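You operate a simulated robot arm through the tools that you are given. There is no shell and no other tool. Be economical: measure what you need, move in short steps, check, and stop when the job is done.

You are at the controls of a simulated two-armed robot. One attempt, no reset.

## Task
Pick up the ochre bag with one hand, pass it to the other hand and put it on the trestle table top. Take the cream roll and put it on the spare shelf. Take the shim on the trestle bench top and put it away on the long table top. Put the 120 MM gauge from the top of the small stand on the crate stand top and the 60 MM gauge on the top of the low table. Open the lid of the hopper marked ochre. Any order will do. Set down upright: ochre bag, gauge.

The check looks at the end state, three seconds after you hand in, the way a careful person would. Anything else that was tipped, shoved, dropped, spilled or broken makes it a failure. A push-on lid holds only when it is set on centred and level and pressed home; a screw cap is set on level and turned clockwise until tight.

## Robot
Two 7-joint arms with two-finger parallel grippers on one trunk, on a base that drives. Base frame: it is fixed to the floor where the robot stands at the start and does not move with it; the origin is under the middle of the robot, x ahead of it, y to its left, z up. Units: mm, degrees, N and s.
The left shoulder is at the start at [50, 177, 1058], the right one opposite. Places, roughly: crate stand top [2900, 4600, 500]; cream roll (10x10x5 cm) [1400, 1800, 800]; gauge [6250, 2750, 500]; lid of the hopper marked ochre [-900, 3900, 1300]; long table top [800, -700, 1000]; shim [2500, 2250, 750]; spare shelf [-600, 2200, 400]; top of the low table [7200, 2600, 500]; trestle table top [2200, -4100, 900]. Payload 3.43 kg a hand.
The tool frame of a hand sits at the grasp point between the pads (the TCP): z along the fingers, y along the line on which they close. The tips reach 34 mm beyond it. Largest opening 128 mm; finger width 24, thickness 12; the body of the gripper, 48 by 130 mm, starts 96 mm behind the TCP.
Orientation is told as [roll, pitch, yaw] about the base's x, y, z axes, in that order, counted from this pose: with the fingers straight down and closing along the base's y, the tool's x points along the base's -x, its y along +y and its z along -z.

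## Interface
- The arms move only by the tool nudge_tool. It takes "left_commands", "right_commands" or both (then of equal length, played together; a hand with none holds still); each is a list of rows, each an object (a shift or turn left out is 0, a gripper value left out holds the last) with "dp": the shift along the tool's x, y, z in mm, a list of three; "delta_rot": the turn, a rotation vector about the tool's x, y, z in degrees, a list of three; "claw": the gripper command, from -1 (fully open) to 1 (shut), values between in proportion. In form: [{"dp": [x, y, z], "delta_rot": [wx, wy, wz], "claw": claw}, ...]. A call has 1 to 8 rows; each row is the pose to reach, as a shift and turn from the pose commanded when the call began, along the tool's axes at that moment. Each row takes 0.2 s and may step no farther than 50 mm and 8.6 degrees from the row before; otherwise, or with a gripper value out of range, the whole call is refused. Where a pose cannot be reached the arm comes as near as it can. A force on the tool above 40 N (or 10 N above the force at the start of the call, whichever is more), or a blocked arm, ends the call early, and 0.2 s more pass. Each finger travels about 108 mm/s and halts on what it meets, pressing with about 35 N; the grip force reading is that of the motor and also rises with nothing between the fingers. The clock runs only during rows and for 0.2 s after the last one: add rows that repeat a pose to give the fingers time. It gives the time, the measured TCP pose, the force on the tool (base axes), the opening and the grip force at its end, in the units of the frame above (readings bear some noise), with the torque about the TCP (base axes, N m) and any sound that the robot's microphone picked up.
- Cameras (640 x 400 px; columns grow to the right, rows downward): "scene" is now at [159.9, 15.3, 1268.3]; the picture's right is [0.19, -0.98, 0.00], its down [-0.09, -0.02, -1.00] and it looks along [0.98, 0.19, -0.10] (base axes); focal length 214 px, centre (320, 200). "left" rides on the left gripper at [76, 11, -160] in its tool frame; the picture's right is [-0.15, 0.99, 0.00], its down [-0.88, -0.13, -0.46] and it looks along [-0.45, -0.07, 0.89] (tool axes); focal length 234 px, centre (320, 200). "right" rides on the right gripper at [76, -11, -160] in its tool frame; the picture's right is [0.15, 0.99, 0.00], its down [-0.88, 0.13, -0.46] and it looks along [-0.45, 0.07, 0.89] (tool axes); focal length 234 px, centre (320, 200).
- capture(camera): a new picture of that camera. No time passes.
- raise_lower(by): slides the trunk up (or, below 0, down) by that many mm; the arms and the scene camera ride with it, the base frame stays. It gives what a move gives, with no picture.
- roll_base(legs): drives the robot by 1 to 6 legs, each [ahead, turn to the left] in mm and degrees, along the robot's own axes; the way and the turn of a leg run together, so that a leg with both is an arc; at most 1500 mm and 180 degrees a leg. The arms and the cameras ride along, it lands a little off, and it stops where it bumps. It gives what a move gives.
- turn_head(pan, tilt): turns the head with the scene camera to pan (to the left, within 80 degrees either way) and tilt (down, from -29 to 69), counted from straight ahead of the robot. It gives what a move gives.
- measure_at(camera, pixels): for up to 12 pixels [column, row] of the newest picture of that camera ("zoom" is the newest enlarged one), the place [x, y, z] in the base frame of the surface seen there, good to about 3 mm. No time passes.
- inspect(camera, box): a new picture of the part [left, top, right, bottom] of that camera's present view, enlarged. No time passes.
- finish_job(): hands the job in; it is judged then, once.

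Go step by step. Measure first, check grasps and placings, and put right what went wrong. The budget is 124 turns and 124 pictures, counting those below and the enlarged ones. Unless the task says otherwise, let go and move clear before handing in.

The tools are called after "Call:" as a command line: name --argument value ..., lists and objects as JSON in quotes. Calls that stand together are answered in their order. nudge_tool: Moves the arms, as the interface text tells. Its arguments: {"type":"object","properties":{"left_commands":{"type":"array","items":{"type":"object","properties":{"dp":{"type":"array","items":{"type":"number"}},"delta_rot":{"type":"array","items":{"type":"number"}},"claw":{"type":"number"}}}},"right_commands":{"type":"array","items":{"type":"object","properties":{"dp":{"type":"array","items":{"type":"number"}},"delta_rot":{"type":"array","items":{"type":"number"}},"claw":{"type":"number"}}}}},"required":[]} The other tools are called the same way: raise_lower (by) slides the trunk up or down; roll_base (legs) drives the base; turn_head (pan, tilt) turns the head that bears the scene camera; capture (camera) takes a picture; measure_at (camera, pixels) gives the place of the surface under pixels of a picture; inspect (camera, box) takes an enlarged picture of a part of a camera's view; finish_job () hands the job in.

At the start:

```text
t: 0.0
left_position: [352.8, 118.1, 1261.9]
left_orientation: [-0.1, 0.1, 0.3]
left_contact_force: [0.1, -0.3, -0.2]
left_moment: [0.01, 0.03, 0.0]
left_finger_gap: 127.9
left_finger_force: 0.1
right_position: [334.6, -162.3, 1150.9]
right_orientation: [0.0, 0.0, 0.2]
right_contact_force: [-0.2, -1.5, 0.3]
right_moment: [0.04, 0.0, 0.02]
right_finger_gap: 128.2
right_finger_force: 0.0
trunk travel left (down, up): [-229.0, 172.0]
robot x, y, heading: [1.5, -2.8, 0.3]
head pan, tilt: [10.8, 5.5]
```

scene: 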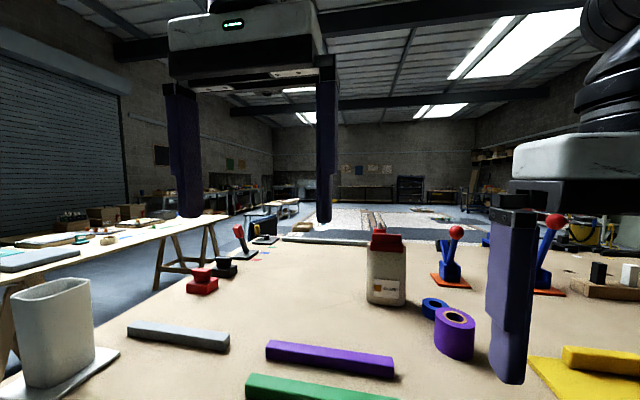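
right: 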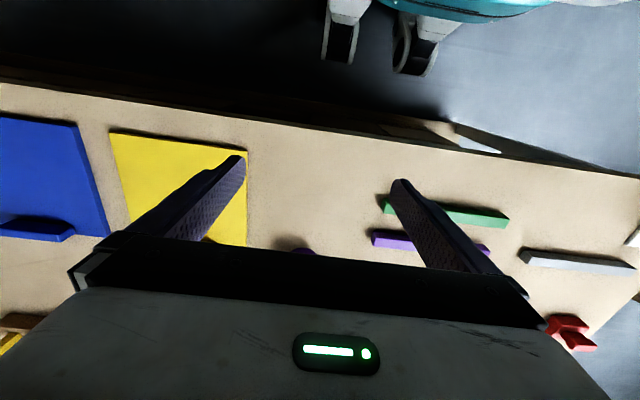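
left: 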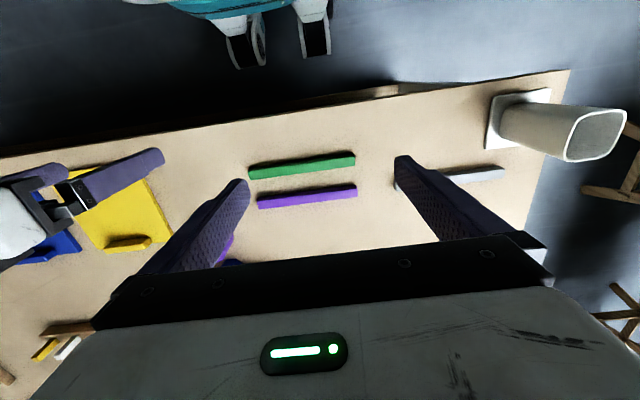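

The scene shows a bench ahead with a bag-like object with a red top at (386,270) and several bars. I'll measure a few things and look around for the ochre bag.

Call:
measure_at --camera "scene" --pixels '[[386, 280], [330, 360], [178, 335], [50, 340], [455, 330], [450, 270], [240, 235], [70, 245], [205, 280], [600, 360], [615, 285], [350, 218]]'

Call:
inspect --camera "scene" --box '[0, 160, 320, 360]'

Call:
inspect --camera "scene" --box '[320, 160, 640, 360]'

```text
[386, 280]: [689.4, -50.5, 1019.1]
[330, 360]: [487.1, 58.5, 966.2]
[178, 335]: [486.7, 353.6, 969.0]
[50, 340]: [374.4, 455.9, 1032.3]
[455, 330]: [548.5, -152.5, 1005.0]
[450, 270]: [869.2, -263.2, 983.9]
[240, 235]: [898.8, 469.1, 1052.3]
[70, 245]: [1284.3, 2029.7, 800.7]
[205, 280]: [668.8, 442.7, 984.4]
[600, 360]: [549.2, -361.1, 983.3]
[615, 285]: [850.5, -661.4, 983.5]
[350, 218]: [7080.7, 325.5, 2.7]
```

```text
2.00 times, centred on (160, 260) of scene
```

zoom: 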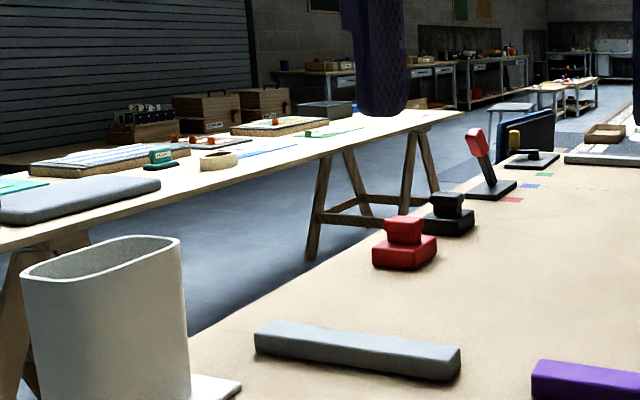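

```text
2.00 times, centred on (480, 260) of scene
```

zoom: 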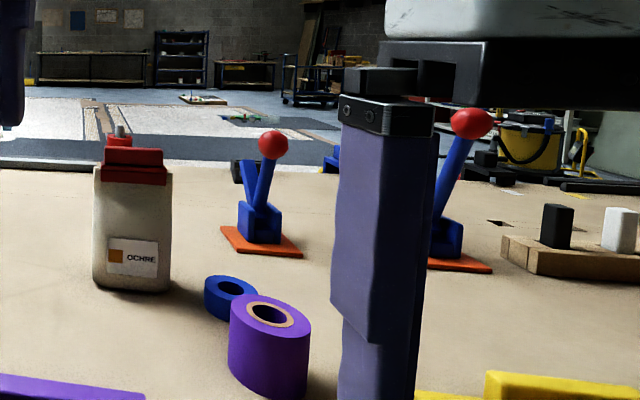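

The bag is labelled OCHRE, standing on the near table whose top is about z 950. I'll measure its shape and the table edge.

Call:
measure_at --camera "zoom" --pixels '[[96, 285], [168, 290], [98, 170], [170, 172], [108, 178], [164, 180], [110, 152], [160, 152], [119, 130], [130, 310], [134, 158], [140, 385]]'

Call:
measure_at --camera "left" --pixels '[[100, 140], [400, 95], [530, 85], [300, 170], [240, 50], [600, 140], [320, 40], [300, 120], [200, 15]]'

Call:
turn_head --pan 0 --tilt 35

Call:
capture --camera "scene"

```text
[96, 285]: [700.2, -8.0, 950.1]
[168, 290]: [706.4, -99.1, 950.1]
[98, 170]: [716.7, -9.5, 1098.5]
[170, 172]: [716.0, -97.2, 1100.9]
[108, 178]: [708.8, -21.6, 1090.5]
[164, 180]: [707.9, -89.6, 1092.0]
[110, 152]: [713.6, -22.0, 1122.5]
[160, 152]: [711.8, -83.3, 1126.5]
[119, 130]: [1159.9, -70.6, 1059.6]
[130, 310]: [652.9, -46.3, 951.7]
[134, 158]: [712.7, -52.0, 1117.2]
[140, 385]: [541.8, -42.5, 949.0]
```

```text
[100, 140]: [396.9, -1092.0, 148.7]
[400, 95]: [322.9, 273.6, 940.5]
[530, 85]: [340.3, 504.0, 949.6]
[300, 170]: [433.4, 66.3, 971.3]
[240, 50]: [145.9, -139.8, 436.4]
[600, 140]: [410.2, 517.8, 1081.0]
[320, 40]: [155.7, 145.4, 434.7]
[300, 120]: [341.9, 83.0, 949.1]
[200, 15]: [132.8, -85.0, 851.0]
```

```text
t: 0.9
left_position: [353.5, 119.8, 1262.0]
left_orientation: [-0.2, 0.1, 0.3]
left_contact_force: [0.7, 0.1, -0.2]
left_moment: [0.02, -0.02, 0.04]
left_finger_gap: 128.0
left_finger_force: 0.1
right_position: [334.9, -163.2, 1151.4]
right_orientation: [-0.1, -0.1, 0.2]
right_contact_force: [0.6, 0.2, -0.3]
right_moment: [-0.02, -0.01, 0.01]
right_finger_gap: 127.8
right_finger_force: 0.1
trunk travel left (down, up): [-229.0, 172.0]
robot x, y, heading: [2.2, -1.5, -0.0]
head pan, tilt: [0.0, 35.0]
```

```text
118 pictures are left
```

scene: 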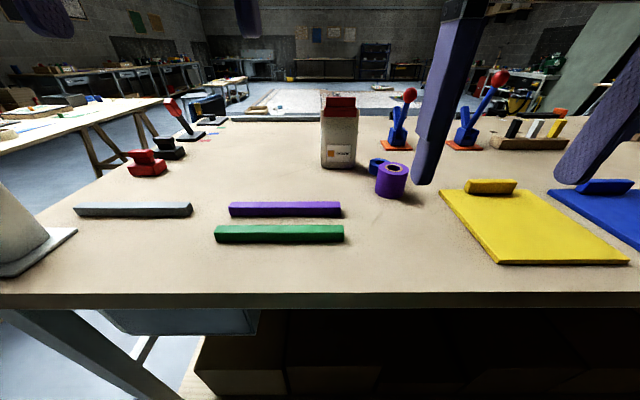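

The bag stands at about (710,-53), out of comfortable reach. I'll check what lies under the table edge and the bag's depth before driving closer.

Call:
measure_at --camera "scene" --pixels '[[330, 370], [240, 375], [180, 320], [338, 160], [325, 110], [357, 112], [340, 98], [340, 107], [323, 92], [320, 298], [391, 180], [530, 240]]'

Call:
inspect --camera "scene" --box '[280, 70, 440, 220]'

Call:
turn_head --pan 0 --tilt 68

Call:
capture --camera "scene"

```text
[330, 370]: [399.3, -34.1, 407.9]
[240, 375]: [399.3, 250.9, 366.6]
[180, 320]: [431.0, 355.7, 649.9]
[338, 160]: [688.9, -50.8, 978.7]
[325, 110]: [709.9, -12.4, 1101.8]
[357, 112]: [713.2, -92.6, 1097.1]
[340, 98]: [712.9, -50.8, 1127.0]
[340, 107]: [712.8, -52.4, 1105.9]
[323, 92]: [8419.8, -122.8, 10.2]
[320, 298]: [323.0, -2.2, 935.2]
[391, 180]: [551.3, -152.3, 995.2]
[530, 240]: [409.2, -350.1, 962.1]
```

```text
2.67 times, centred on (360, 145) of scene
```

zoom: 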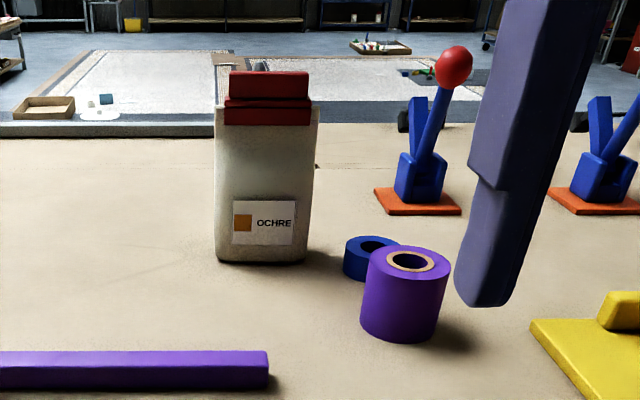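

```text
t: 1.9
left_position: [352.8, 119.1, 1261.4]
left_orientation: [-0.2, 0.0, 0.3]
left_contact_force: [-0.2, -0.1, -0.5]
left_moment: [-0.01, -0.01, 0.02]
left_finger_gap: 128.2
left_finger_force: 0.0
right_position: [333.6, -163.4, 1150.9]
right_orientation: [0.0, 0.0, 0.2]
right_contact_force: [-0.4, 0.2, 0.3]
right_moment: [0.01, -0.02, -0.02]
right_finger_gap: 127.9
right_finger_force: 0.1
trunk travel left (down, up): [-229.0, 172.0]
robot x, y, heading: [-1.7, 1.9, 0.3]
head pan, tilt: [0.0, 68.0]
```

```text
116 pictures are left
```

scene: 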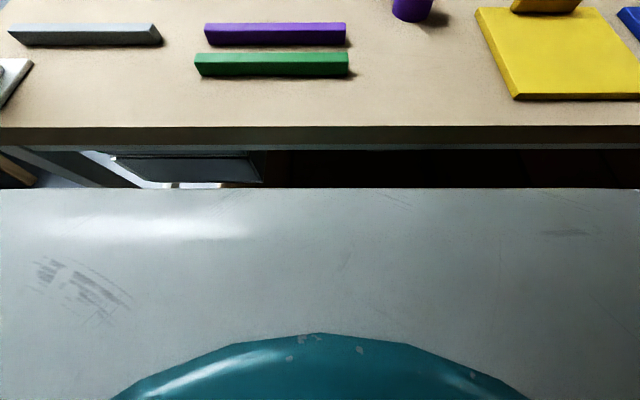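

The robot's base front shows at row 188; I measure the clearance to the table and crates.

Call:
measure_at --camera "scene" --pixels '[[320, 192], [320, 300], [320, 345], [400, 180], [180, 170], [320, 140], [620, 165], [5, 195], [635, 195], [250, 160]]'

```text
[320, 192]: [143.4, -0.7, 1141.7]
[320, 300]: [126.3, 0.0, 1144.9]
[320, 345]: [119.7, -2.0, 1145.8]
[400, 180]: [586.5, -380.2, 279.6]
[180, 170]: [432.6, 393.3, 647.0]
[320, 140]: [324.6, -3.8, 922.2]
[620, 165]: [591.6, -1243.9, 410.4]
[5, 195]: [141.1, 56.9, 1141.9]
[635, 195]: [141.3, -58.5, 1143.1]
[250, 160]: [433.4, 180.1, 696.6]
```

The chest is what is in view; the crates stand back at x≈399, so driving 120 mm ahead is safe. Then I'll raise and extend the right hand over the bag.

Call:
roll_base --legs '[[120, 0]]'

Call:
turn_head --pan 0 --tilt 35

Call:
nudge_tool --right_commands '[{"dp": [-30, 15, -40]}, {"dp": [-60, 30, -60]}, {"dp": [-105, 45, -60]}, {"dp": [-150, 70, -60]}, {"dp": [-195, 90, -60]}, {"dp": [-240, 110, -60]}, {"dp": [-256, 110, -60]}, {"dp": [-256, 110, -60]}]'

Call:
capture --camera "right"

Call:
capture --camera "scene"

```text
t: 3.2
left_position: [422.3, 119.6, 1261.1]
left_orientation: [0.0, -0.1, 0.4]
left_contact_force: [0.6, -0.2, 0.3]
left_moment: [-0.03, 0.05, -0.02]
left_finger_gap: 128.1
left_finger_force: 0.1
right_position: [405.4, -162.6, 1150.7]
right_orientation: [0.0, -0.1, 0.3]
right_contact_force: [0.3, 0.5, -0.9]
right_moment: [0.02, 0.01, 0.02]
right_finger_gap: 127.7
right_finger_force: 0.0
trunk travel left (down, up): [-229.0, 172.0]
robot x, y, heading: [68.7, 1.6, 0.1]
head pan, tilt: [0.0, 68.0]
stopped in leg 1: the robot was blocked; the commanded pose is now the measured one
```

```text
t: 4.2
left_position: [423.2, 119.6, 1261.8]
left_orientation: [-0.1, -0.1, 0.4]
left_contact_force: [-0.6, -0.4, 0.6]
left_moment: [-0.01, -0.01, 0.0]
left_finger_gap: 128.0
left_finger_force: 0.0
right_position: [404.5, -163.6, 1151.8]
right_orientation: [0.0, -0.2, 0.3]
right_contact_force: [0.4, 0.1, 0.2]
right_moment: [-0.01, -0.04, 0.0]
right_finger_gap: 127.9
right_finger_force: 0.1
trunk travel left (down, up): [-229.0, 172.0]
robot x, y, heading: [70.8, -0.1, 0.1]
head pan, tilt: [0.0, 35.0]
```

```text
refused: row 1 steps farther than a row can; nothing moved
```

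```text
115 pictures are left
```

right: 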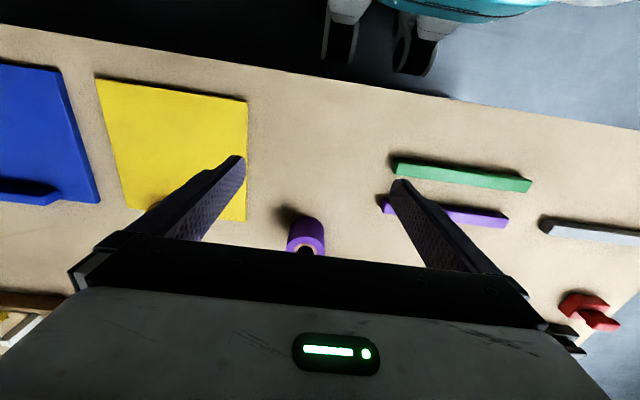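

```text
114 pictures are left
```

scene: 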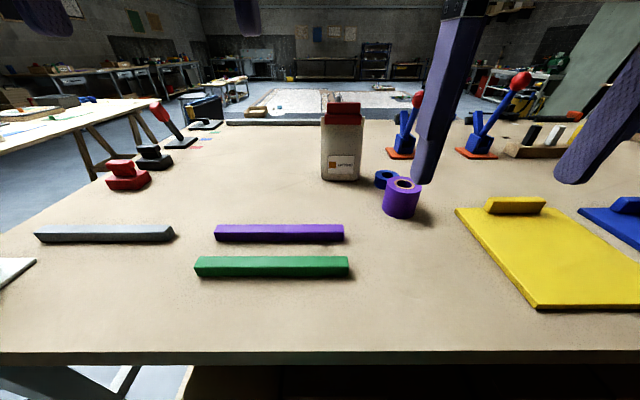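

The base stopped against the table at x≈70. I remeasure the bag and reissue the move with smaller steps.

Call:
measure_at --camera "scene" --pixels '[[342, 170], [326, 122], [361, 124], [343, 107], [320, 357], [386, 180], [402, 190], [326, 177], [358, 179], [120, 180], [418, 100]]'

Call:
nudge_tool --right_commands '[{"dp": [-25, 10, -35]}, {"dp": [-60, 25, -60]}, {"dp": [-105, 40, -60]}, {"dp": [-150, 60, -60]}, {"dp": [-195, 80, -60]}, {"dp": [-240, 95, -60]}, {"dp": [-280, 110, -60]}, {"dp": [-308, 110, -60]}]'

Call:
capture --camera "scene"

Call:
capture --camera "right"

```text
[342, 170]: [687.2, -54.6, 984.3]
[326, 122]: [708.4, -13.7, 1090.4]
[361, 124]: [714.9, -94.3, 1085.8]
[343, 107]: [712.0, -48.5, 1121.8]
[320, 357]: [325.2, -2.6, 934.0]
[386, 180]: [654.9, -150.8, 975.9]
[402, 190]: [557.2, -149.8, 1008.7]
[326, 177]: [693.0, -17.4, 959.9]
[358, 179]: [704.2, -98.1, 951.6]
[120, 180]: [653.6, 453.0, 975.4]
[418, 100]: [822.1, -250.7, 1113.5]
```

```text
t: 6.0
left_position: [420.9, 119.5, 1261.8]
left_orientation: [-0.1, -0.2, 0.3]
left_contact_force: [-0.6, -0.4, -0.8]
left_moment: [0.02, -0.01, -0.02]
left_finger_gap: 127.9
left_finger_force: 0.0
right_position: [591.7, -77.7, 1169.3]
right_orientation: [0.1, -0.1, 0.2]
right_contact_force: [0.6, -0.5, 0.1]
right_moment: [0.01, 0.02, -0.04]
right_finger_gap: 128.1
right_finger_force: 0.0
right hand out of reach, approached as far as the arm can: row 5, 6, 7, 8
trunk travel left (down, up): [-229.0, 172.0]
robot x, y, heading: [73.0, 5.4, -0.3]
head pan, tilt: [0.0, 35.0]
```

```text
113 pictures are left
```

scene: 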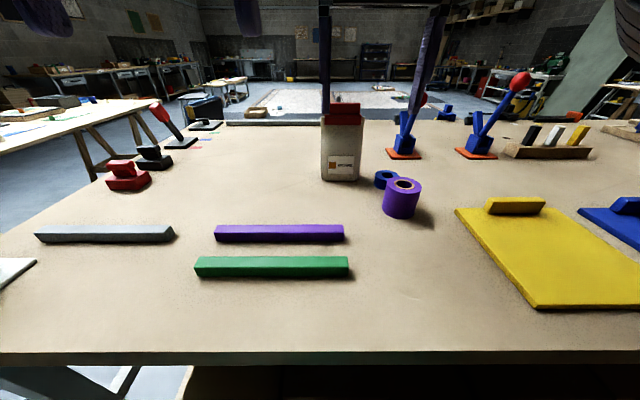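

```text
112 pictures are left
```

right: 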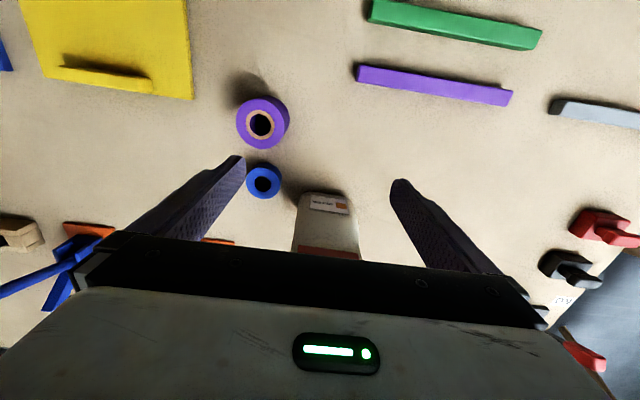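

Top-down reach ends at x≈592, so I'll instead grip the bag with the hand tilted forward. I back off and pitch the right hand 65° forward.

Call:
nudge_tool --right_commands '[{"dp": [40, 0, 0], "delta_rot": [0, -8.1, 0]}, {"dp": [80, 0, 10], "delta_rot": [0, -16.2, 0]}, {"dp": [120, 0, 20], "delta_rot": [0, -24.3, 0]}, {"dp": [152, 0, 30], "delta_rot": [0, -32.4, 0]}, {"dp": [152, 0, 40], "delta_rot": [0, -40.5, 0]}, {"dp": [152, 0, 50], "delta_rot": [0, -48.6, 0]}, {"dp": [152, 0, 60], "delta_rot": [0, -56.7, 0]}, {"dp": [152, 0, 60], "delta_rot": [0, -65, 0]}]'

```text
t: 7.8
left_position: [422.1, 120.7, 1261.3]
left_orientation: [-0.1, -0.1, 0.3]
left_contact_force: [0.4, 0.1, -0.3]
left_moment: [-0.01, 0.0, -0.02]
left_finger_gap: 127.9
left_finger_force: 0.0
right_position: [440.1, -76.6, 1099.5]
right_orientation: [0.4, -65.2, 0.1]
right_contact_force: [-0.3, 0.1, -0.6]
right_moment: [-0.01, -0.01, -0.04]
right_finger_gap: 127.8
right_finger_force: 0.0
trunk travel left (down, up): [-229.0, 172.0]
robot x, y, heading: [70.8, -1.7, 0.1]
head pan, tilt: [0.0, 35.0]
```

The hand is tilted as wanted at (440,-77,1100). I advance to straddle the bag.

Call:
nudge_tool --right_commands '[{"dp": [-8, 6, 40]}, {"dp": [-16, 12, 80]}, {"dp": [-24, 18, 121]}, {"dp": [-31.5, 24, 162]}, {"dp": [-36, 24, 200]}, {"dp": [-40, 24, 240]}, {"dp": [-44.9, 24, 279]}, {"dp": [-44.9, 24, 279]}]'

Call:
capture --camera "scene"

Call:
capture --camera "right"

```text
t: 9.6
left_position: [422.3, 120.3, 1262.6]
left_orientation: [-0.1, 0.0, 0.3]
left_contact_force: [0.1, -0.2, 0.4]
left_moment: [-0.04, 0.04, 0.0]
left_finger_gap: 128.0
left_finger_force: 0.1
right_position: [709.9, -51.4, 1021.4]
right_orientation: [0.0, -65.1, 0.3]
right_contact_force: [0.2, 0.5, 0.2]
right_moment: [0.0, 0.0, -0.01]
right_finger_gap: 128.1
right_finger_force: 0.0
trunk travel left (down, up): [-229.0, 172.0]
robot x, y, heading: [68.0, 3.3, 0.1]
head pan, tilt: [0.0, 35.0]
```

```text
111 pictures are left
```

scene: 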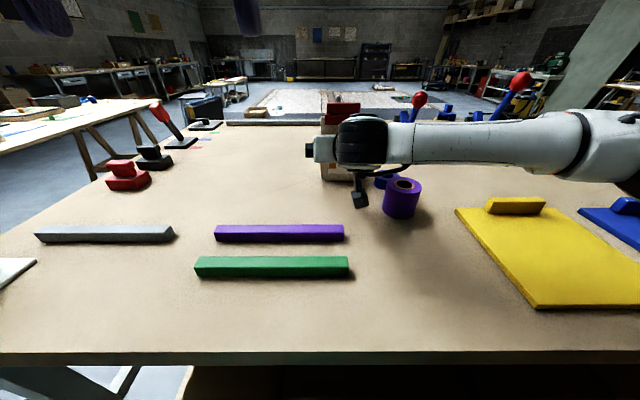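

```text
110 pictures are left
```

right: 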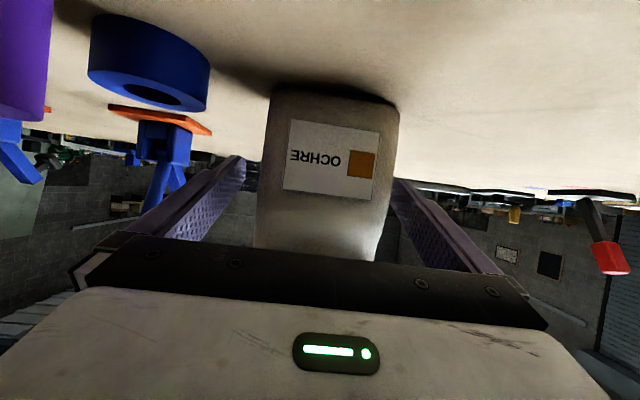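

The bag is centred between the fingers. I close on it.

Call:
nudge_tool --right_commands '[{"claw": 1}, {"claw": 1}, {"claw": 1}, {"dp": [-18, 0, -8.5]}, {"dp": [-45, 0, -21]}]'

Call:
capture --camera "right"

```text
t: 10.8
left_position: [422.7, 120.8, 1260.8]
left_orientation: [-0.1, -0.1, 0.3]
left_contact_force: [0.0, 0.0, -0.3]
left_moment: [0.0, 0.02, 0.01]
left_finger_gap: 128.0
left_finger_force: 0.0
right_position: [709.1, -49.7, 1070.8]
right_orientation: [0.2, -64.9, 0.2]
right_contact_force: [-0.9, -0.8, -5.7]
right_moment: [0.0, 0.05, -0.04]
right_finger_gap: 97.6
right_finger_force: 34.8
trunk travel left (down, up): [-229.0, 172.0]
robot x, y, heading: [73.0, 0.7, -0.1]
head pan, tilt: [0.0, 35.0]
```

```text
109 pictures are left
```

right: 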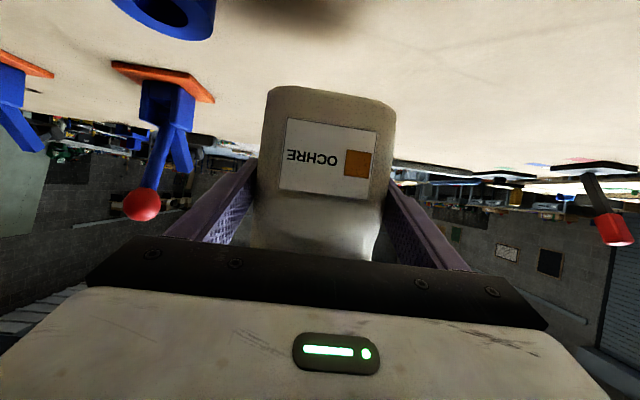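

Held (gap 97.6, ~0.6 kg). I bring the bag back and up in front of the robot, and yaw the left hand 90° for a top-down grip on its front and back faces.

Call:
nudge_tool --right_commands '[{"dp": [0, 5, -38]}, {"dp": [10, 10, -80]}, {"dp": [22, 15, -120]}, {"dp": [35, 20, -160]}, {"dp": [50, 25, -205]}, {"dp": [65, 30, -255]}, {"dp": [65, 30, -255]}, {"dp": [65, 30, -255]}]' --left_commands '[{"dp": [0, 20, -5], "delta_rot": [0, 0, 8.4], "claw": -0.2}, {"dp": [0, 40, -10], "delta_rot": [0, 0, 16.8]}, {"dp": [0, 60, -20], "delta_rot": [0, 0, 25.2]}, {"dp": [0, 80, -30], "delta_rot": [0, 0, 33.6]}, {"dp": [0, 80, -30], "delta_rot": [0, 0, 42]}, {"dp": [0, 80, -30], "delta_rot": [0, 0, 50.4]}, {"dp": [0, 80, -30], "delta_rot": [0, 0, 58.8]}, {"dp": [0, 80, -30], "delta_rot": [0, 0, 67]}]'

Call:
nudge_tool --left_commands '[{"delta_rot": [0, 0, 8]}, {"delta_rot": [0, 0, 16]}, {"delta_rot": [0, 0, 23]}, {"delta_rot": [0, 0, 23]}]'

Call:
capture --camera "left"

Call:
capture --camera "scene"

```text
refused: row 6 steps farther than a row can; nothing moved
```

```text
t: 11.8
left_position: [423.5, 120.1, 1261.8]
left_orientation: [-0.1, -0.1, -22.8]
left_contact_force: [-0.2, 0.6, 0.8]
left_moment: [-0.01, -0.02, -0.01]
left_finger_gap: 127.9
left_finger_force: 0.1
right_position: [710.1, -50.9, 1071.1]
right_orientation: [0.1, -64.9, 0.3]
right_contact_force: [-0.4, -0.6, -4.9]
right_moment: [-0.03, 0.09, -0.01]
right_finger_gap: 97.4
right_finger_force: 35.2
trunk travel left (down, up): [-229.0, 172.0]
robot x, y, heading: [69.6, 0.3, 0.2]
head pan, tilt: [0.0, 35.0]
```

```text
108 pictures are left
```

left: 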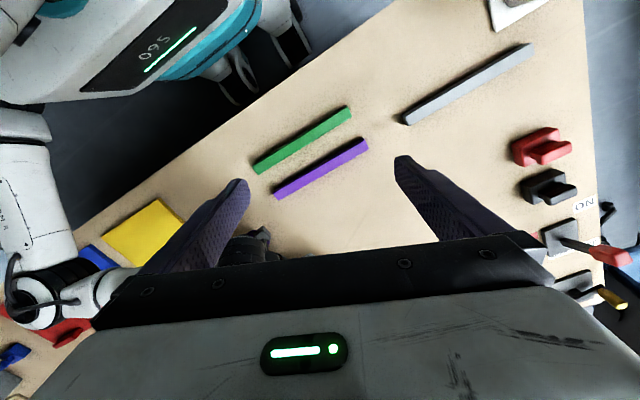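

```text
107 pictures are left
```

scene: 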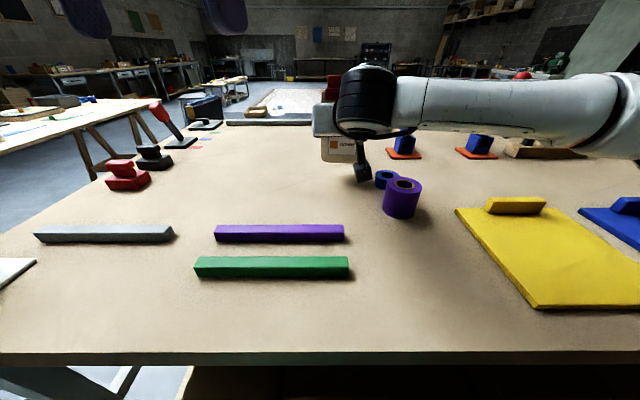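

The left hand has yawed 23° (−22.8); the bag is still held. I reissue the right retract with smaller steps together with the rest of the left yaw.

Call:
nudge_tool --right_commands '[{"dp": [0, 5, -35]}, {"dp": [8, 10, -70]}, {"dp": [18, 15, -105]}, {"dp": [28, 20, -142]}, {"dp": [40, 25, -180]}, {"dp": [52, 30, -218]}, {"dp": [65, 30, -255]}, {"dp": [65, 30, -255]}]' --left_commands '[{"dp": [10, 20, -5], "delta_rot": [0, 0, 8.4], "claw": -0.2}, {"dp": [20, 40, -10], "delta_rot": [0, 0, 16.8]}, {"dp": [30, 60, -20], "delta_rot": [0, 0, 25.2]}, {"dp": [30, 80, -30], "delta_rot": [0, 0, 33.6]}, {"dp": [30, 80, -30], "delta_rot": [0, 0, 42]}, {"dp": [30, 80, -30], "delta_rot": [0, 0, 50.4]}, {"dp": [30, 80, -30], "delta_rot": [0, 0, 58.8]}, {"dp": [30, 80, -30], "delta_rot": [0, 0, 67]}]'

Call:
capture --camera "left"

Call:
turn_head --pan 0 --tilt 25

Call:
capture --camera "scene"

```text
t: 13.8
left_position: [297.8, 101.9, 1169.5]
left_orientation: [0.2, -0.3, -89.6]
left_contact_force: [0.2, 0.7, 0.1]
left_moment: [-0.01, 0.02, 0.02]
left_finger_gap: 76.5
left_finger_force: 0.1
left hand out of reach, approached as far as the arm can: row 1, 2, 3, 4, 5, 6, 7, 8
right_position: [468.4, -38.8, 1103.7]
right_orientation: [-2.4, -62.3, -1.4]
right_contact_force: [0.2, -0.4, -3.5]
right_moment: [-0.01, 0.07, 0.02]
right_finger_gap: 97.8
right_finger_force: 35.0
trunk travel left (down, up): [-229.0, 172.0]
robot x, y, heading: [66.7, 2.1, 0.0]
head pan, tilt: [0.0, 35.0]
stopped in row 8 (right hand): the arm was blocked; the commanded pose is now the measured one
```

```text
106 pictures are left
```

left: 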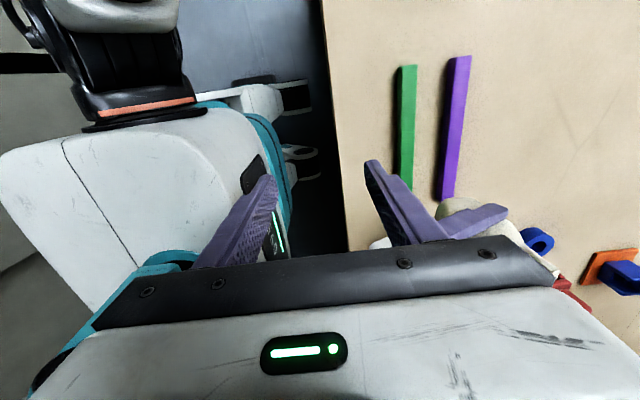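

```text
t: 14.5
left_position: [297.9, 102.7, 1169.5]
left_orientation: [0.2, -0.4, -89.6]
left_contact_force: [-0.8, -0.8, -0.4]
left_moment: [0.03, 0.0, 0.0]
left_finger_gap: 76.9
left_finger_force: 0.1
right_position: [468.3, -37.4, 1104.3]
right_orientation: [-2.2, -62.7, -1.5]
right_contact_force: [-0.5, 0.5, -5.1]
right_moment: [0.01, 0.07, -0.02]
right_finger_gap: 97.6
right_finger_force: 35.0
trunk travel left (down, up): [-229.0, 172.0]
robot x, y, heading: [69.1, -0.6, 0.2]
head pan, tilt: [0.0, 25.0]
```

```text
105 pictures are left
```

scene: 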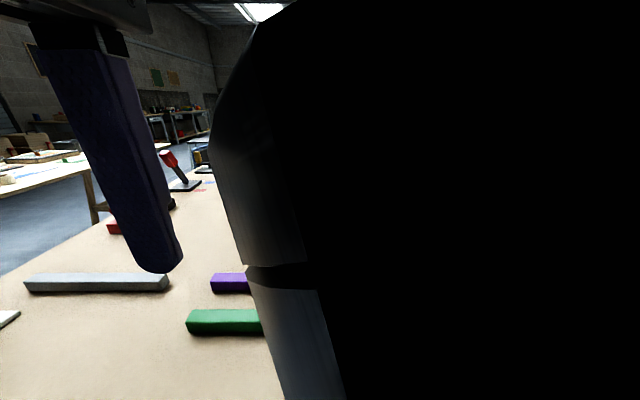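

The arms crowded each other and top-down reach ends around z≈1260. I'll separate them slightly, back away from the table, and do the handover lower in free space.

Call:
nudge_tool --right_commands '[{"dp": [0, -10, 15]}, {"dp": [0, -20, 30]}, {"dp": [0, -20, 30]}]' --left_commands '[{"dp": [40, 0, 0]}, {"dp": [80, 0, 0]}, {"dp": [100, 0, 0]}]'

Call:
roll_base --legs '[[-450, 0]]'

Call:
capture --camera "scene"

Call:
capture --camera "left"

```text
t: 15.3
left_position: [271.7, 169.2, 1138.5]
left_orientation: [0.1, -0.4, -89.5]
left_contact_force: [0.0, 0.0, 0.4]
left_moment: [0.01, 0.01, 0.01]
left_finger_gap: 76.7
left_finger_force: 0.0
left hand out of reach, approached as far as the arm can: row 1, 2, 3
right_position: [491.9, -59.1, 1092.3]
right_orientation: [-2.2, -62.8, -1.5]
right_contact_force: [0.3, 1.1, -5.5]
right_moment: [-0.01, 0.04, -0.02]
right_finger_gap: 97.8
right_finger_force: 34.9
trunk travel left (down, up): [-229.0, 172.0]
robot x, y, heading: [72.5, 0.9, 0.1]
head pan, tilt: [0.0, 25.0]
```

```text
t: 17.8
left_position: [-140.4, 167.6, 1138.4]
left_orientation: [0.3, -0.3, -89.6]
left_contact_force: [0.8, 0.0, -0.3]
left_moment: [-0.02, 0.03, 0.0]
left_finger_gap: 76.8
left_finger_force: 0.0
right_position: [80.8, -59.6, 1090.1]
right_orientation: [-2.4, -62.4, -1.2]
right_contact_force: [-0.1, -0.4, -5.4]
right_moment: [-0.03, 0.04, -0.02]
right_finger_gap: 97.9
right_finger_force: 34.6
trunk travel left (down, up): [-229.0, 172.0]
robot x, y, heading: [-340.4, -4.6, 0.2]
head pan, tilt: [0.0, 25.0]
stopped in leg 1: the robot was blocked; the commanded pose is now the measured one
```

```text
104 pictures are left
```

scene: 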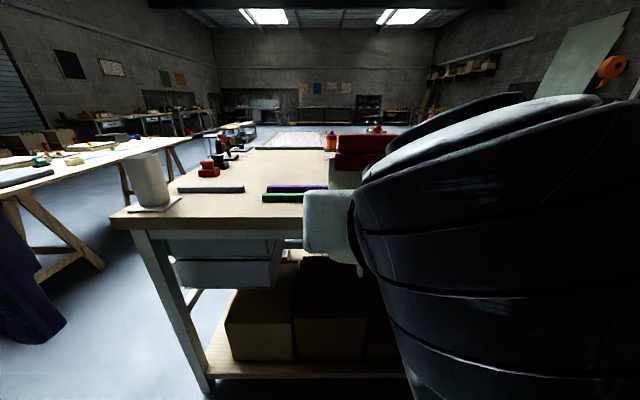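

```text
103 pictures are left
```

left: 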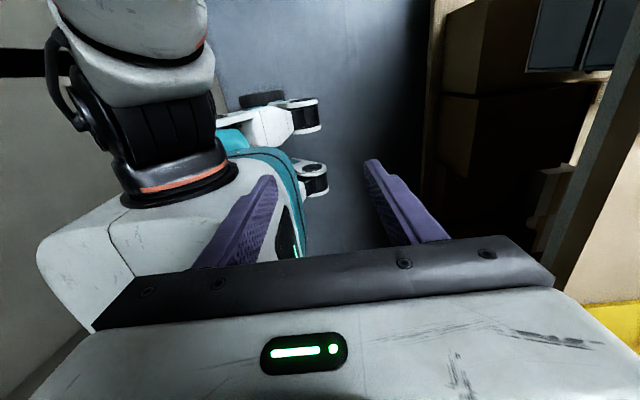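

The base stopped against something behind. I nudge forward a little, then lower the bag into free space and put the left hand out ahead beside it.

Call:
roll_base --legs '[[40, 0]]'

Call:
nudge_tool --right_commands '[{"dp": [30, 0, 15]}, {"dp": [60, 0, 30]}, {"dp": [90, 0, 45]}, {"dp": [120, 0, 60]}, {"dp": [150, 0, 75], "delta_rot": [0, -1.2, 0]}, {"dp": [169, 0, 87], "delta_rot": [0, -2.4, 0]}, {"dp": [169, 0, 87], "delta_rot": [0, -2.4, 0]}]' --left_commands '[{"dp": [0, 40, 10]}, {"dp": [0, 80, 20]}, {"dp": [0, 120, 28]}, {"dp": [0, 160, 28]}, {"dp": [0, 200, 28]}, {"dp": [0, 220, 28]}, {"dp": [0, 220, 28]}]'

Call:
capture --camera "left"

Call:
turn_head --pan 0 --tilt 40

Call:
capture --camera "scene"

```text
t: 18.7
left_position: [-101.0, 168.3, 1139.5]
left_orientation: [0.1, -0.4, -89.5]
left_contact_force: [-0.5, 0.2, -0.3]
left_moment: [-0.01, 0.04, 0.01]
left_finger_gap: 76.7
left_finger_force: 0.1
right_position: [120.7, -59.7, 1091.7]
right_orientation: [-2.2, -62.6, -1.2]
right_contact_force: [0.0, -0.2, -5.1]
right_moment: [-0.01, 0.02, 0.0]
right_finger_gap: 97.8
right_finger_force: 34.9
trunk travel left (down, up): [-229.0, 172.0]
robot x, y, heading: [-303.1, -0.6, -0.0]
head pan, tilt: [0.0, 25.0]
```

```text
t: 20.3
left_position: [-10.4, 110.9, 1069.2]
left_orientation: [0.3, -0.5, -89.6]
left_contact_force: [0.2, 0.0, 0.4]
left_moment: [0.01, 0.02, -0.02]
left_finger_gap: 76.8
left_finger_force: 0.0
left hand out of reach, approached as far as the arm can: row 1, 2, 3, 4, 5, 6, 7
right_position: [116.7, -60.5, 901.3]
right_orientation: [-2.4, -65.0, -1.1]
right_contact_force: [0.5, 0.2, -4.3]
right_moment: [0.02, 0.04, -0.03]
right_finger_gap: 97.8
right_finger_force: 34.7
trunk travel left (down, up): [-229.0, 172.0]
robot x, y, heading: [-303.9, 1.5, 0.1]
head pan, tilt: [0.0, 25.0]
```

```text
102 pictures are left
```

left: 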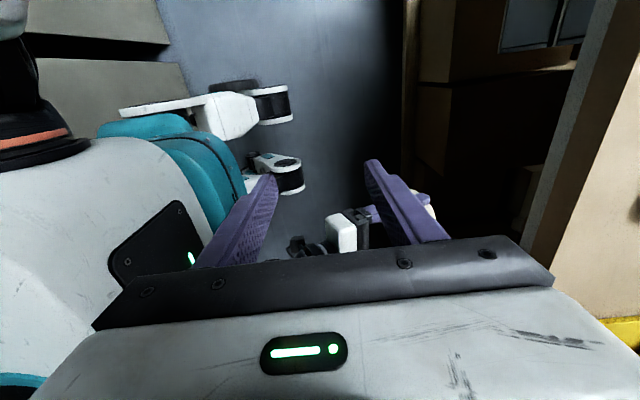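

```text
t: 21.1
left_position: [-11.2, 111.1, 1067.9]
left_orientation: [0.3, -0.4, -89.5]
left_contact_force: [-0.5, -0.3, -0.1]
left_moment: [-0.01, -0.02, -0.01]
left_finger_gap: 76.5
left_finger_force: 0.0
right_position: [117.4, -61.7, 901.0]
right_orientation: [-2.4, -65.0, -1.1]
right_contact_force: [0.8, -0.2, -5.2]
right_moment: [0.01, 0.08, 0.0]
right_finger_gap: 97.9
right_finger_force: 34.2
trunk travel left (down, up): [-229.0, 172.0]
robot x, y, heading: [-302.6, -2.0, 0.3]
head pan, tilt: [0.0, 40.0]
```

```text
101 pictures are left
```

scene: 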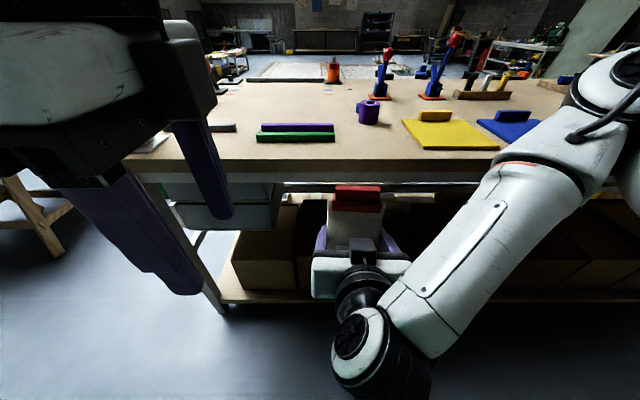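

The left arm reaches poorly when yawed. I'll turn it back to yaw 0 and take the bag's upper body across y, above the right fingers.

Call:
nudge_tool --left_commands '[{"dp": [0, 0, -5], "delta_rot": [0, 0, -8.4]}, {"dp": [0, 0, -10], "delta_rot": [0, 0, -16.8]}, {"dp": [0, 0, -20], "delta_rot": [0, 0, -25.2]}, {"dp": [0, 0, -30], "delta_rot": [0, 0, -33.6]}, {"dp": [0, 0, -40], "delta_rot": [0, 0, -42]}, {"dp": [0, 0, -50], "delta_rot": [0, 0, -50.4]}, {"dp": [0, 0, -60], "delta_rot": [0, 0, -58.8]}, {"dp": [0, 0, -60], "delta_rot": [0, 0, -67]}]'

Call:
nudge_tool --left_commands '[{"delta_rot": [0, 0, -8], "claw": -1}, {"delta_rot": [0, 0, -16]}, {"delta_rot": [0, 0, -22.5]}, {"delta_rot": [0, 0, -22.5]}]'

Call:
capture --camera "left"

Call:
measure_at --camera "scene" --pixels '[[357, 190], [330, 215], [382, 218], [355, 230], [320, 240], [390, 240], [355, 205]]'

```text
t: 22.9
left_position: [-4.1, 116.0, 1128.6]
left_orientation: [-0.4, -0.4, -22.4]
left_contact_force: [0.7, 0.5, 0.6]
left_moment: [0.01, -0.01, -0.02]
left_finger_gap: 76.6
left_finger_force: 0.2
right_position: [117.5, -61.6, 900.3]
right_orientation: [-2.4, -64.9, -1.0]
right_contact_force: [-0.3, 0.7, -5.2]
right_moment: [-0.05, 0.04, -0.02]
right_finger_gap: 97.8
right_finger_force: 35.4
trunk travel left (down, up): [-229.0, 172.0]
robot x, y, heading: [-299.7, -0.4, 0.1]
head pan, tilt: [0.0, 40.0]
```

```text
t: 23.9
left_position: [-1.9, 113.9, 1128.1]
left_orientation: [-0.4, -0.4, 0.1]
left_contact_force: [-0.2, 0.0, 0.8]
left_moment: [-0.02, 0.0, -0.01]
left_finger_gap: 128.2
left_finger_force: 0.0
right_position: [117.8, -61.9, 901.3]
right_orientation: [-2.6, -65.0, -1.0]
right_contact_force: [0.8, -0.2, -5.4]
right_moment: [-0.02, 0.08, 0.03]
right_finger_gap: 97.6
right_finger_force: 35.4
trunk travel left (down, up): [-229.0, 172.0]
robot x, y, heading: [-303.6, -1.4, 0.2]
head pan, tilt: [0.0, 40.0]
```

```text
100 pictures are left
```

left: 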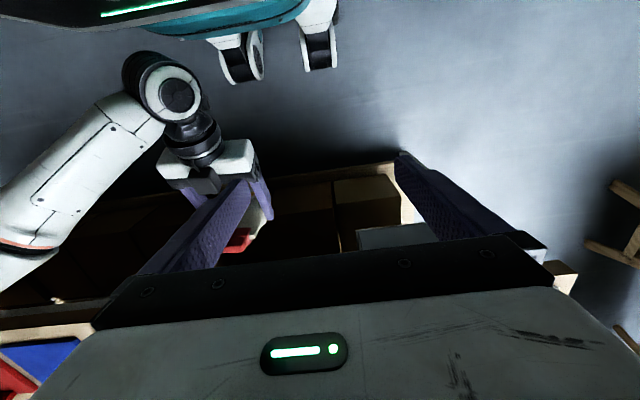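

```text
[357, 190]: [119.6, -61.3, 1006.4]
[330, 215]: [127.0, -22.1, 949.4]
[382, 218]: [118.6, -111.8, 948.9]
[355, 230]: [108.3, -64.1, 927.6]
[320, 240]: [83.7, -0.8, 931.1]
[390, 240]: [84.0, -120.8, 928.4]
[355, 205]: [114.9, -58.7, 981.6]
```

The bag's ridge is at (120,-62,1006) with a 2.4° roll; I level it and bring the left hand over it.

Call:
nudge_tool --left_commands '[{"dp": [-25, -35, 0]}, {"dp": [-50, -70, 0]}, {"dp": [-75, -105, 10]}, {"dp": [-100, -140, 30]}, {"dp": [-124, -176, 50]}, {"dp": [-124, -176, 50]}]' --right_commands '[{"delta_rot": [-1, 0, 2.2]}, {"delta_rot": [-1, 0, 2.2]}, {"delta_rot": [-1, 0, 2.2]}, {"delta_rot": [-1, 0, 2.2]}, {"delta_rot": [-1, 0, 2.2]}, {"delta_rot": [-1, 0, 2.2]}]'

Call:
capture --camera "left"

Call:
capture --camera "scene"

```text
t: 25.3
left_position: [124.9, -61.0, 1080.1]
left_orientation: [-0.3, -0.4, 0.0]
left_contact_force: [-0.7, 0.4, -0.4]
left_moment: [0.02, 0.0, 0.0]
left_finger_gap: 127.8
left_finger_force: 0.0
right_position: [117.3, -62.0, 901.4]
right_orientation: [3.3, -65.0, -6.3]
right_contact_force: [0.0, -0.5, -4.0]
right_moment: [-0.04, 0.05, -0.01]
right_finger_gap: 97.6
right_finger_force: 34.7
trunk travel left (down, up): [-229.0, 172.0]
robot x, y, heading: [-302.7, -3.1, -0.1]
head pan, tilt: [0.0, 40.0]
```

```text
99 pictures are left
```

left: 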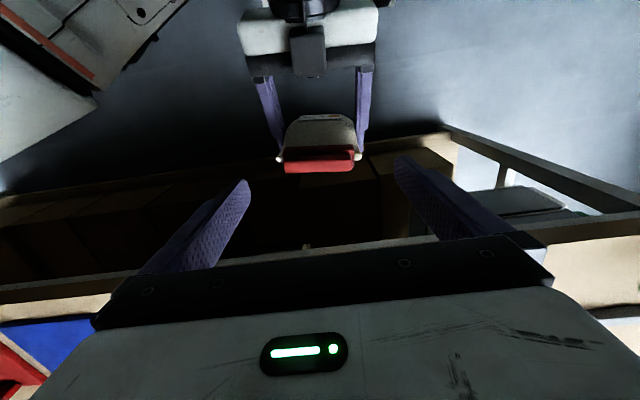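

```text
98 pictures are left
```

scene: 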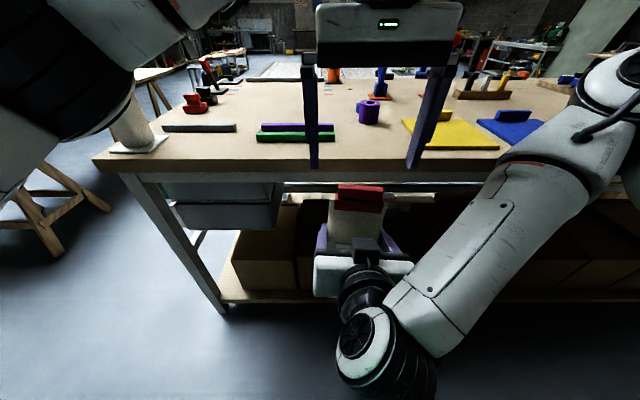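

I over-rotated slightly: correcting tilt and yaw on the right hand, then measuring the ridge.

Call:
nudge_tool --right_commands '[{"delta_rot": [-1.2, 0, -1.3]}, {"delta_rot": [-2.4, 0, -2.7]}, {"delta_rot": [-2.4, 0, -2.7]}]'

Call:
capture --camera "left"

Call:
measure_at --camera "left" --pixels '[[290, 165], [350, 160], [320, 163], [318, 120], [284, 150], [355, 150], [265, 95], [365, 85]]'

```text
t: 26.1
left_position: [123.5, -62.0, 1080.8]
left_orientation: [-0.5, -0.2, 0.0]
left_contact_force: [-0.4, -0.6, 0.5]
left_moment: [-0.02, -0.04, -0.01]
left_finger_gap: 127.9
left_finger_force: 0.1
right_position: [118.5, -63.2, 902.7]
right_orientation: [-0.1, -65.1, 0.2]
right_contact_force: [-0.4, -0.2, -5.0]
right_moment: [-0.03, 0.06, 0.01]
right_finger_gap: 97.7
right_finger_force: 34.9
trunk travel left (down, up): [-229.0, 172.0]
robot x, y, heading: [-301.6, -1.7, 0.2]
head pan, tilt: [0.0, 40.0]
```

```text
97 pictures are left
```

left: 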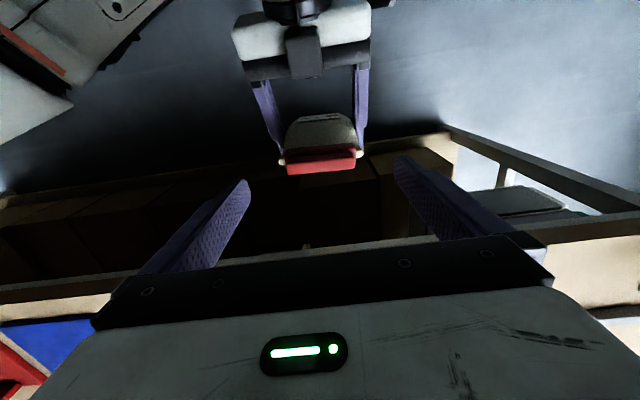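

```text
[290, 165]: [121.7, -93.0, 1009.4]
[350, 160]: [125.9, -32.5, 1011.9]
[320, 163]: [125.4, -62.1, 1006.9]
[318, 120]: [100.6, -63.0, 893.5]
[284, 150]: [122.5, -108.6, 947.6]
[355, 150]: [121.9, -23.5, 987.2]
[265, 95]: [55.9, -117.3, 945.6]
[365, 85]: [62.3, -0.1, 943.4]
```

Bag upright, ridge centred at (124,-62,1008). I lower the left hand to z≈965 and close on the bag's upper body.

Call:
nudge_tool --left_commands '[{"dp": [-3, 0, 40]}, {"dp": [-3, 0, 80]}, {"dp": [-3, 0, 116]}, {"dp": [-3, 0, 116], "claw": 1}, {"dp": [-3, 0, 116], "claw": 1}, {"dp": [-3, 0, 116], "claw": 1}]'

Call:
capture --camera "left"

Call:
capture --camera "scene"

```text
t: 27.5
left_position: [126.6, -61.5, 965.4]
left_orientation: [-0.3, -0.4, -0.1]
left_contact_force: [0.3, -0.8, 0.3]
left_moment: [0.05, -0.27, -0.13]
left_finger_gap: 98.2
left_finger_force: 34.7
right_position: [118.0, -62.0, 901.5]
right_orientation: [-0.1, -65.2, 0.1]
right_contact_force: [0.1, 0.7, -2.9]
right_moment: [-0.1, 0.3, 0.13]
right_finger_gap: 97.5
right_finger_force: 34.7
trunk travel left (down, up): [-229.0, 172.0]
robot x, y, heading: [-301.8, -0.7, 0.0]
head pan, tilt: [0.0, 40.0]
```

```text
96 pictures are left
```

left: 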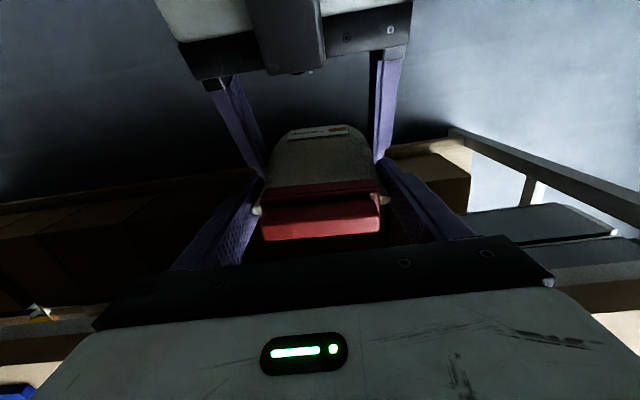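

```text
95 pictures are left
```

scene: 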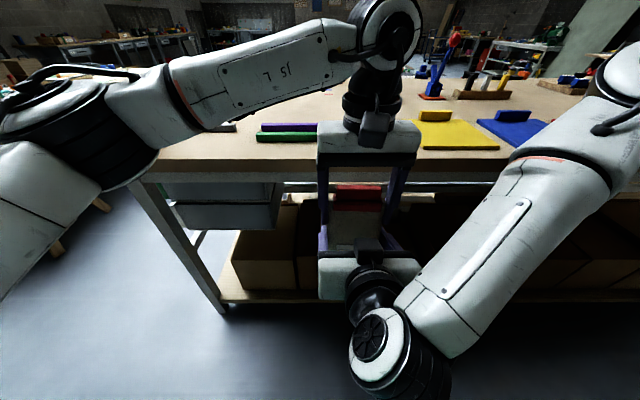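

Both grips read about 98 mm with force. I open the right hand and withdraw it straight back.

Call:
nudge_tool --right_commands '[{"claw": -1}, {"claw": -1}, {"dp": [12, 0, -27]}, {"dp": [25, 0, -55]}, {"dp": [38, 0, -82]}, {"dp": [50, 0, -109]}, {"dp": [50, 0, -109]}]'

Call:
capture --camera "left"

```text
t: 28.7
left_position: [123.7, -74.0, 968.7]
left_orientation: [-2.5, -0.5, -0.7]
left_contact_force: [-0.1, -4.2, -3.2]
left_moment: [-0.24, -0.06, -0.06]
left_finger_gap: 98.3
left_finger_force: 34.5
right_position: [88.0, -86.2, 900.0]
right_orientation: [7.4, -65.4, -17.6]
right_contact_force: [-0.6, 5.3, -1.3]
right_moment: [-0.05, 0.19, 0.25]
right_finger_gap: 128.1
right_finger_force: 0.1
right hand out of reach, approached as far as the arm can: row 4, 5
trunk travel left (down, up): [-229.0, 172.0]
robot x, y, heading: [-304.6, 1.0, 0.2]
head pan, tilt: [0.0, 40.0]
stopped in row 5 (left hand): the force on the tool passed its limit (the readings are from after the stop); the commanded pose is now the measured one
```

```text
94 pictures are left
```

left: 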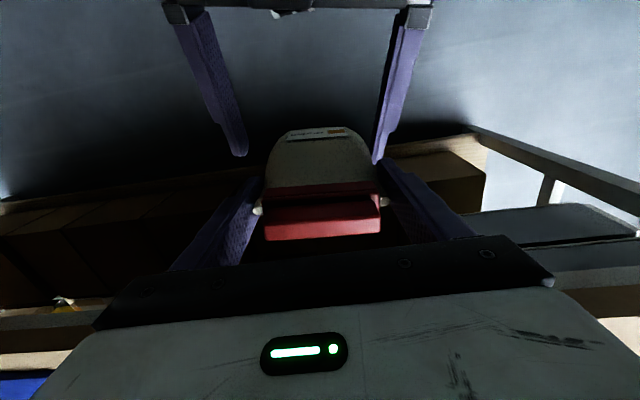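

The bag is safely in the left hand, but the right hand ran to a limit and yawed, leaning on the bag. I ease the right hand back and move the left hand with the bag ahead out of it.

Call:
nudge_tool --right_commands '[{"dp": [0, 10, 0], "delta_rot": [0, 0, 0]}, {"dp": [0, 12, 0]}, {"dp": [0, 12, 0]}, {"dp": [0, 12, 0]}, {"dp": [0, 12, 0]}]' --left_commands '[{"dp": [0, 0, 0]}, {"dp": [-25, 2, 0]}, {"dp": [-50, 5, 0]}, {"dp": [-75, 5, 0]}, {"dp": [-100, 5, 0]}]'

Call:
capture --camera "left"

```text
t: 29.9
left_position: [225.4, -70.1, 970.2]
left_orientation: [-2.5, -0.6, -0.7]
left_contact_force: [-0.3, -0.4, -4.5]
left_moment: [0.0, 0.01, -0.01]
left_finger_gap: 98.4
left_finger_force: 35.5
right_position: [88.2, -74.6, 901.6]
right_orientation: [7.0, -65.4, -17.3]
right_contact_force: [-1.0, 0.4, 0.0]
right_moment: [-0.01, -0.01, 0.01]
right_finger_gap: 128.0
right_finger_force: 0.1
trunk travel left (down, up): [-229.0, 172.0]
robot x, y, heading: [-298.4, 0.7, 0.4]
head pan, tilt: [0.0, 40.0]
```

```text
93 pictures are left
```

left: 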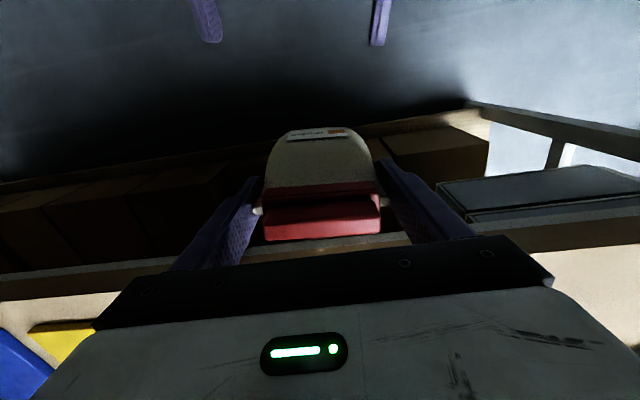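

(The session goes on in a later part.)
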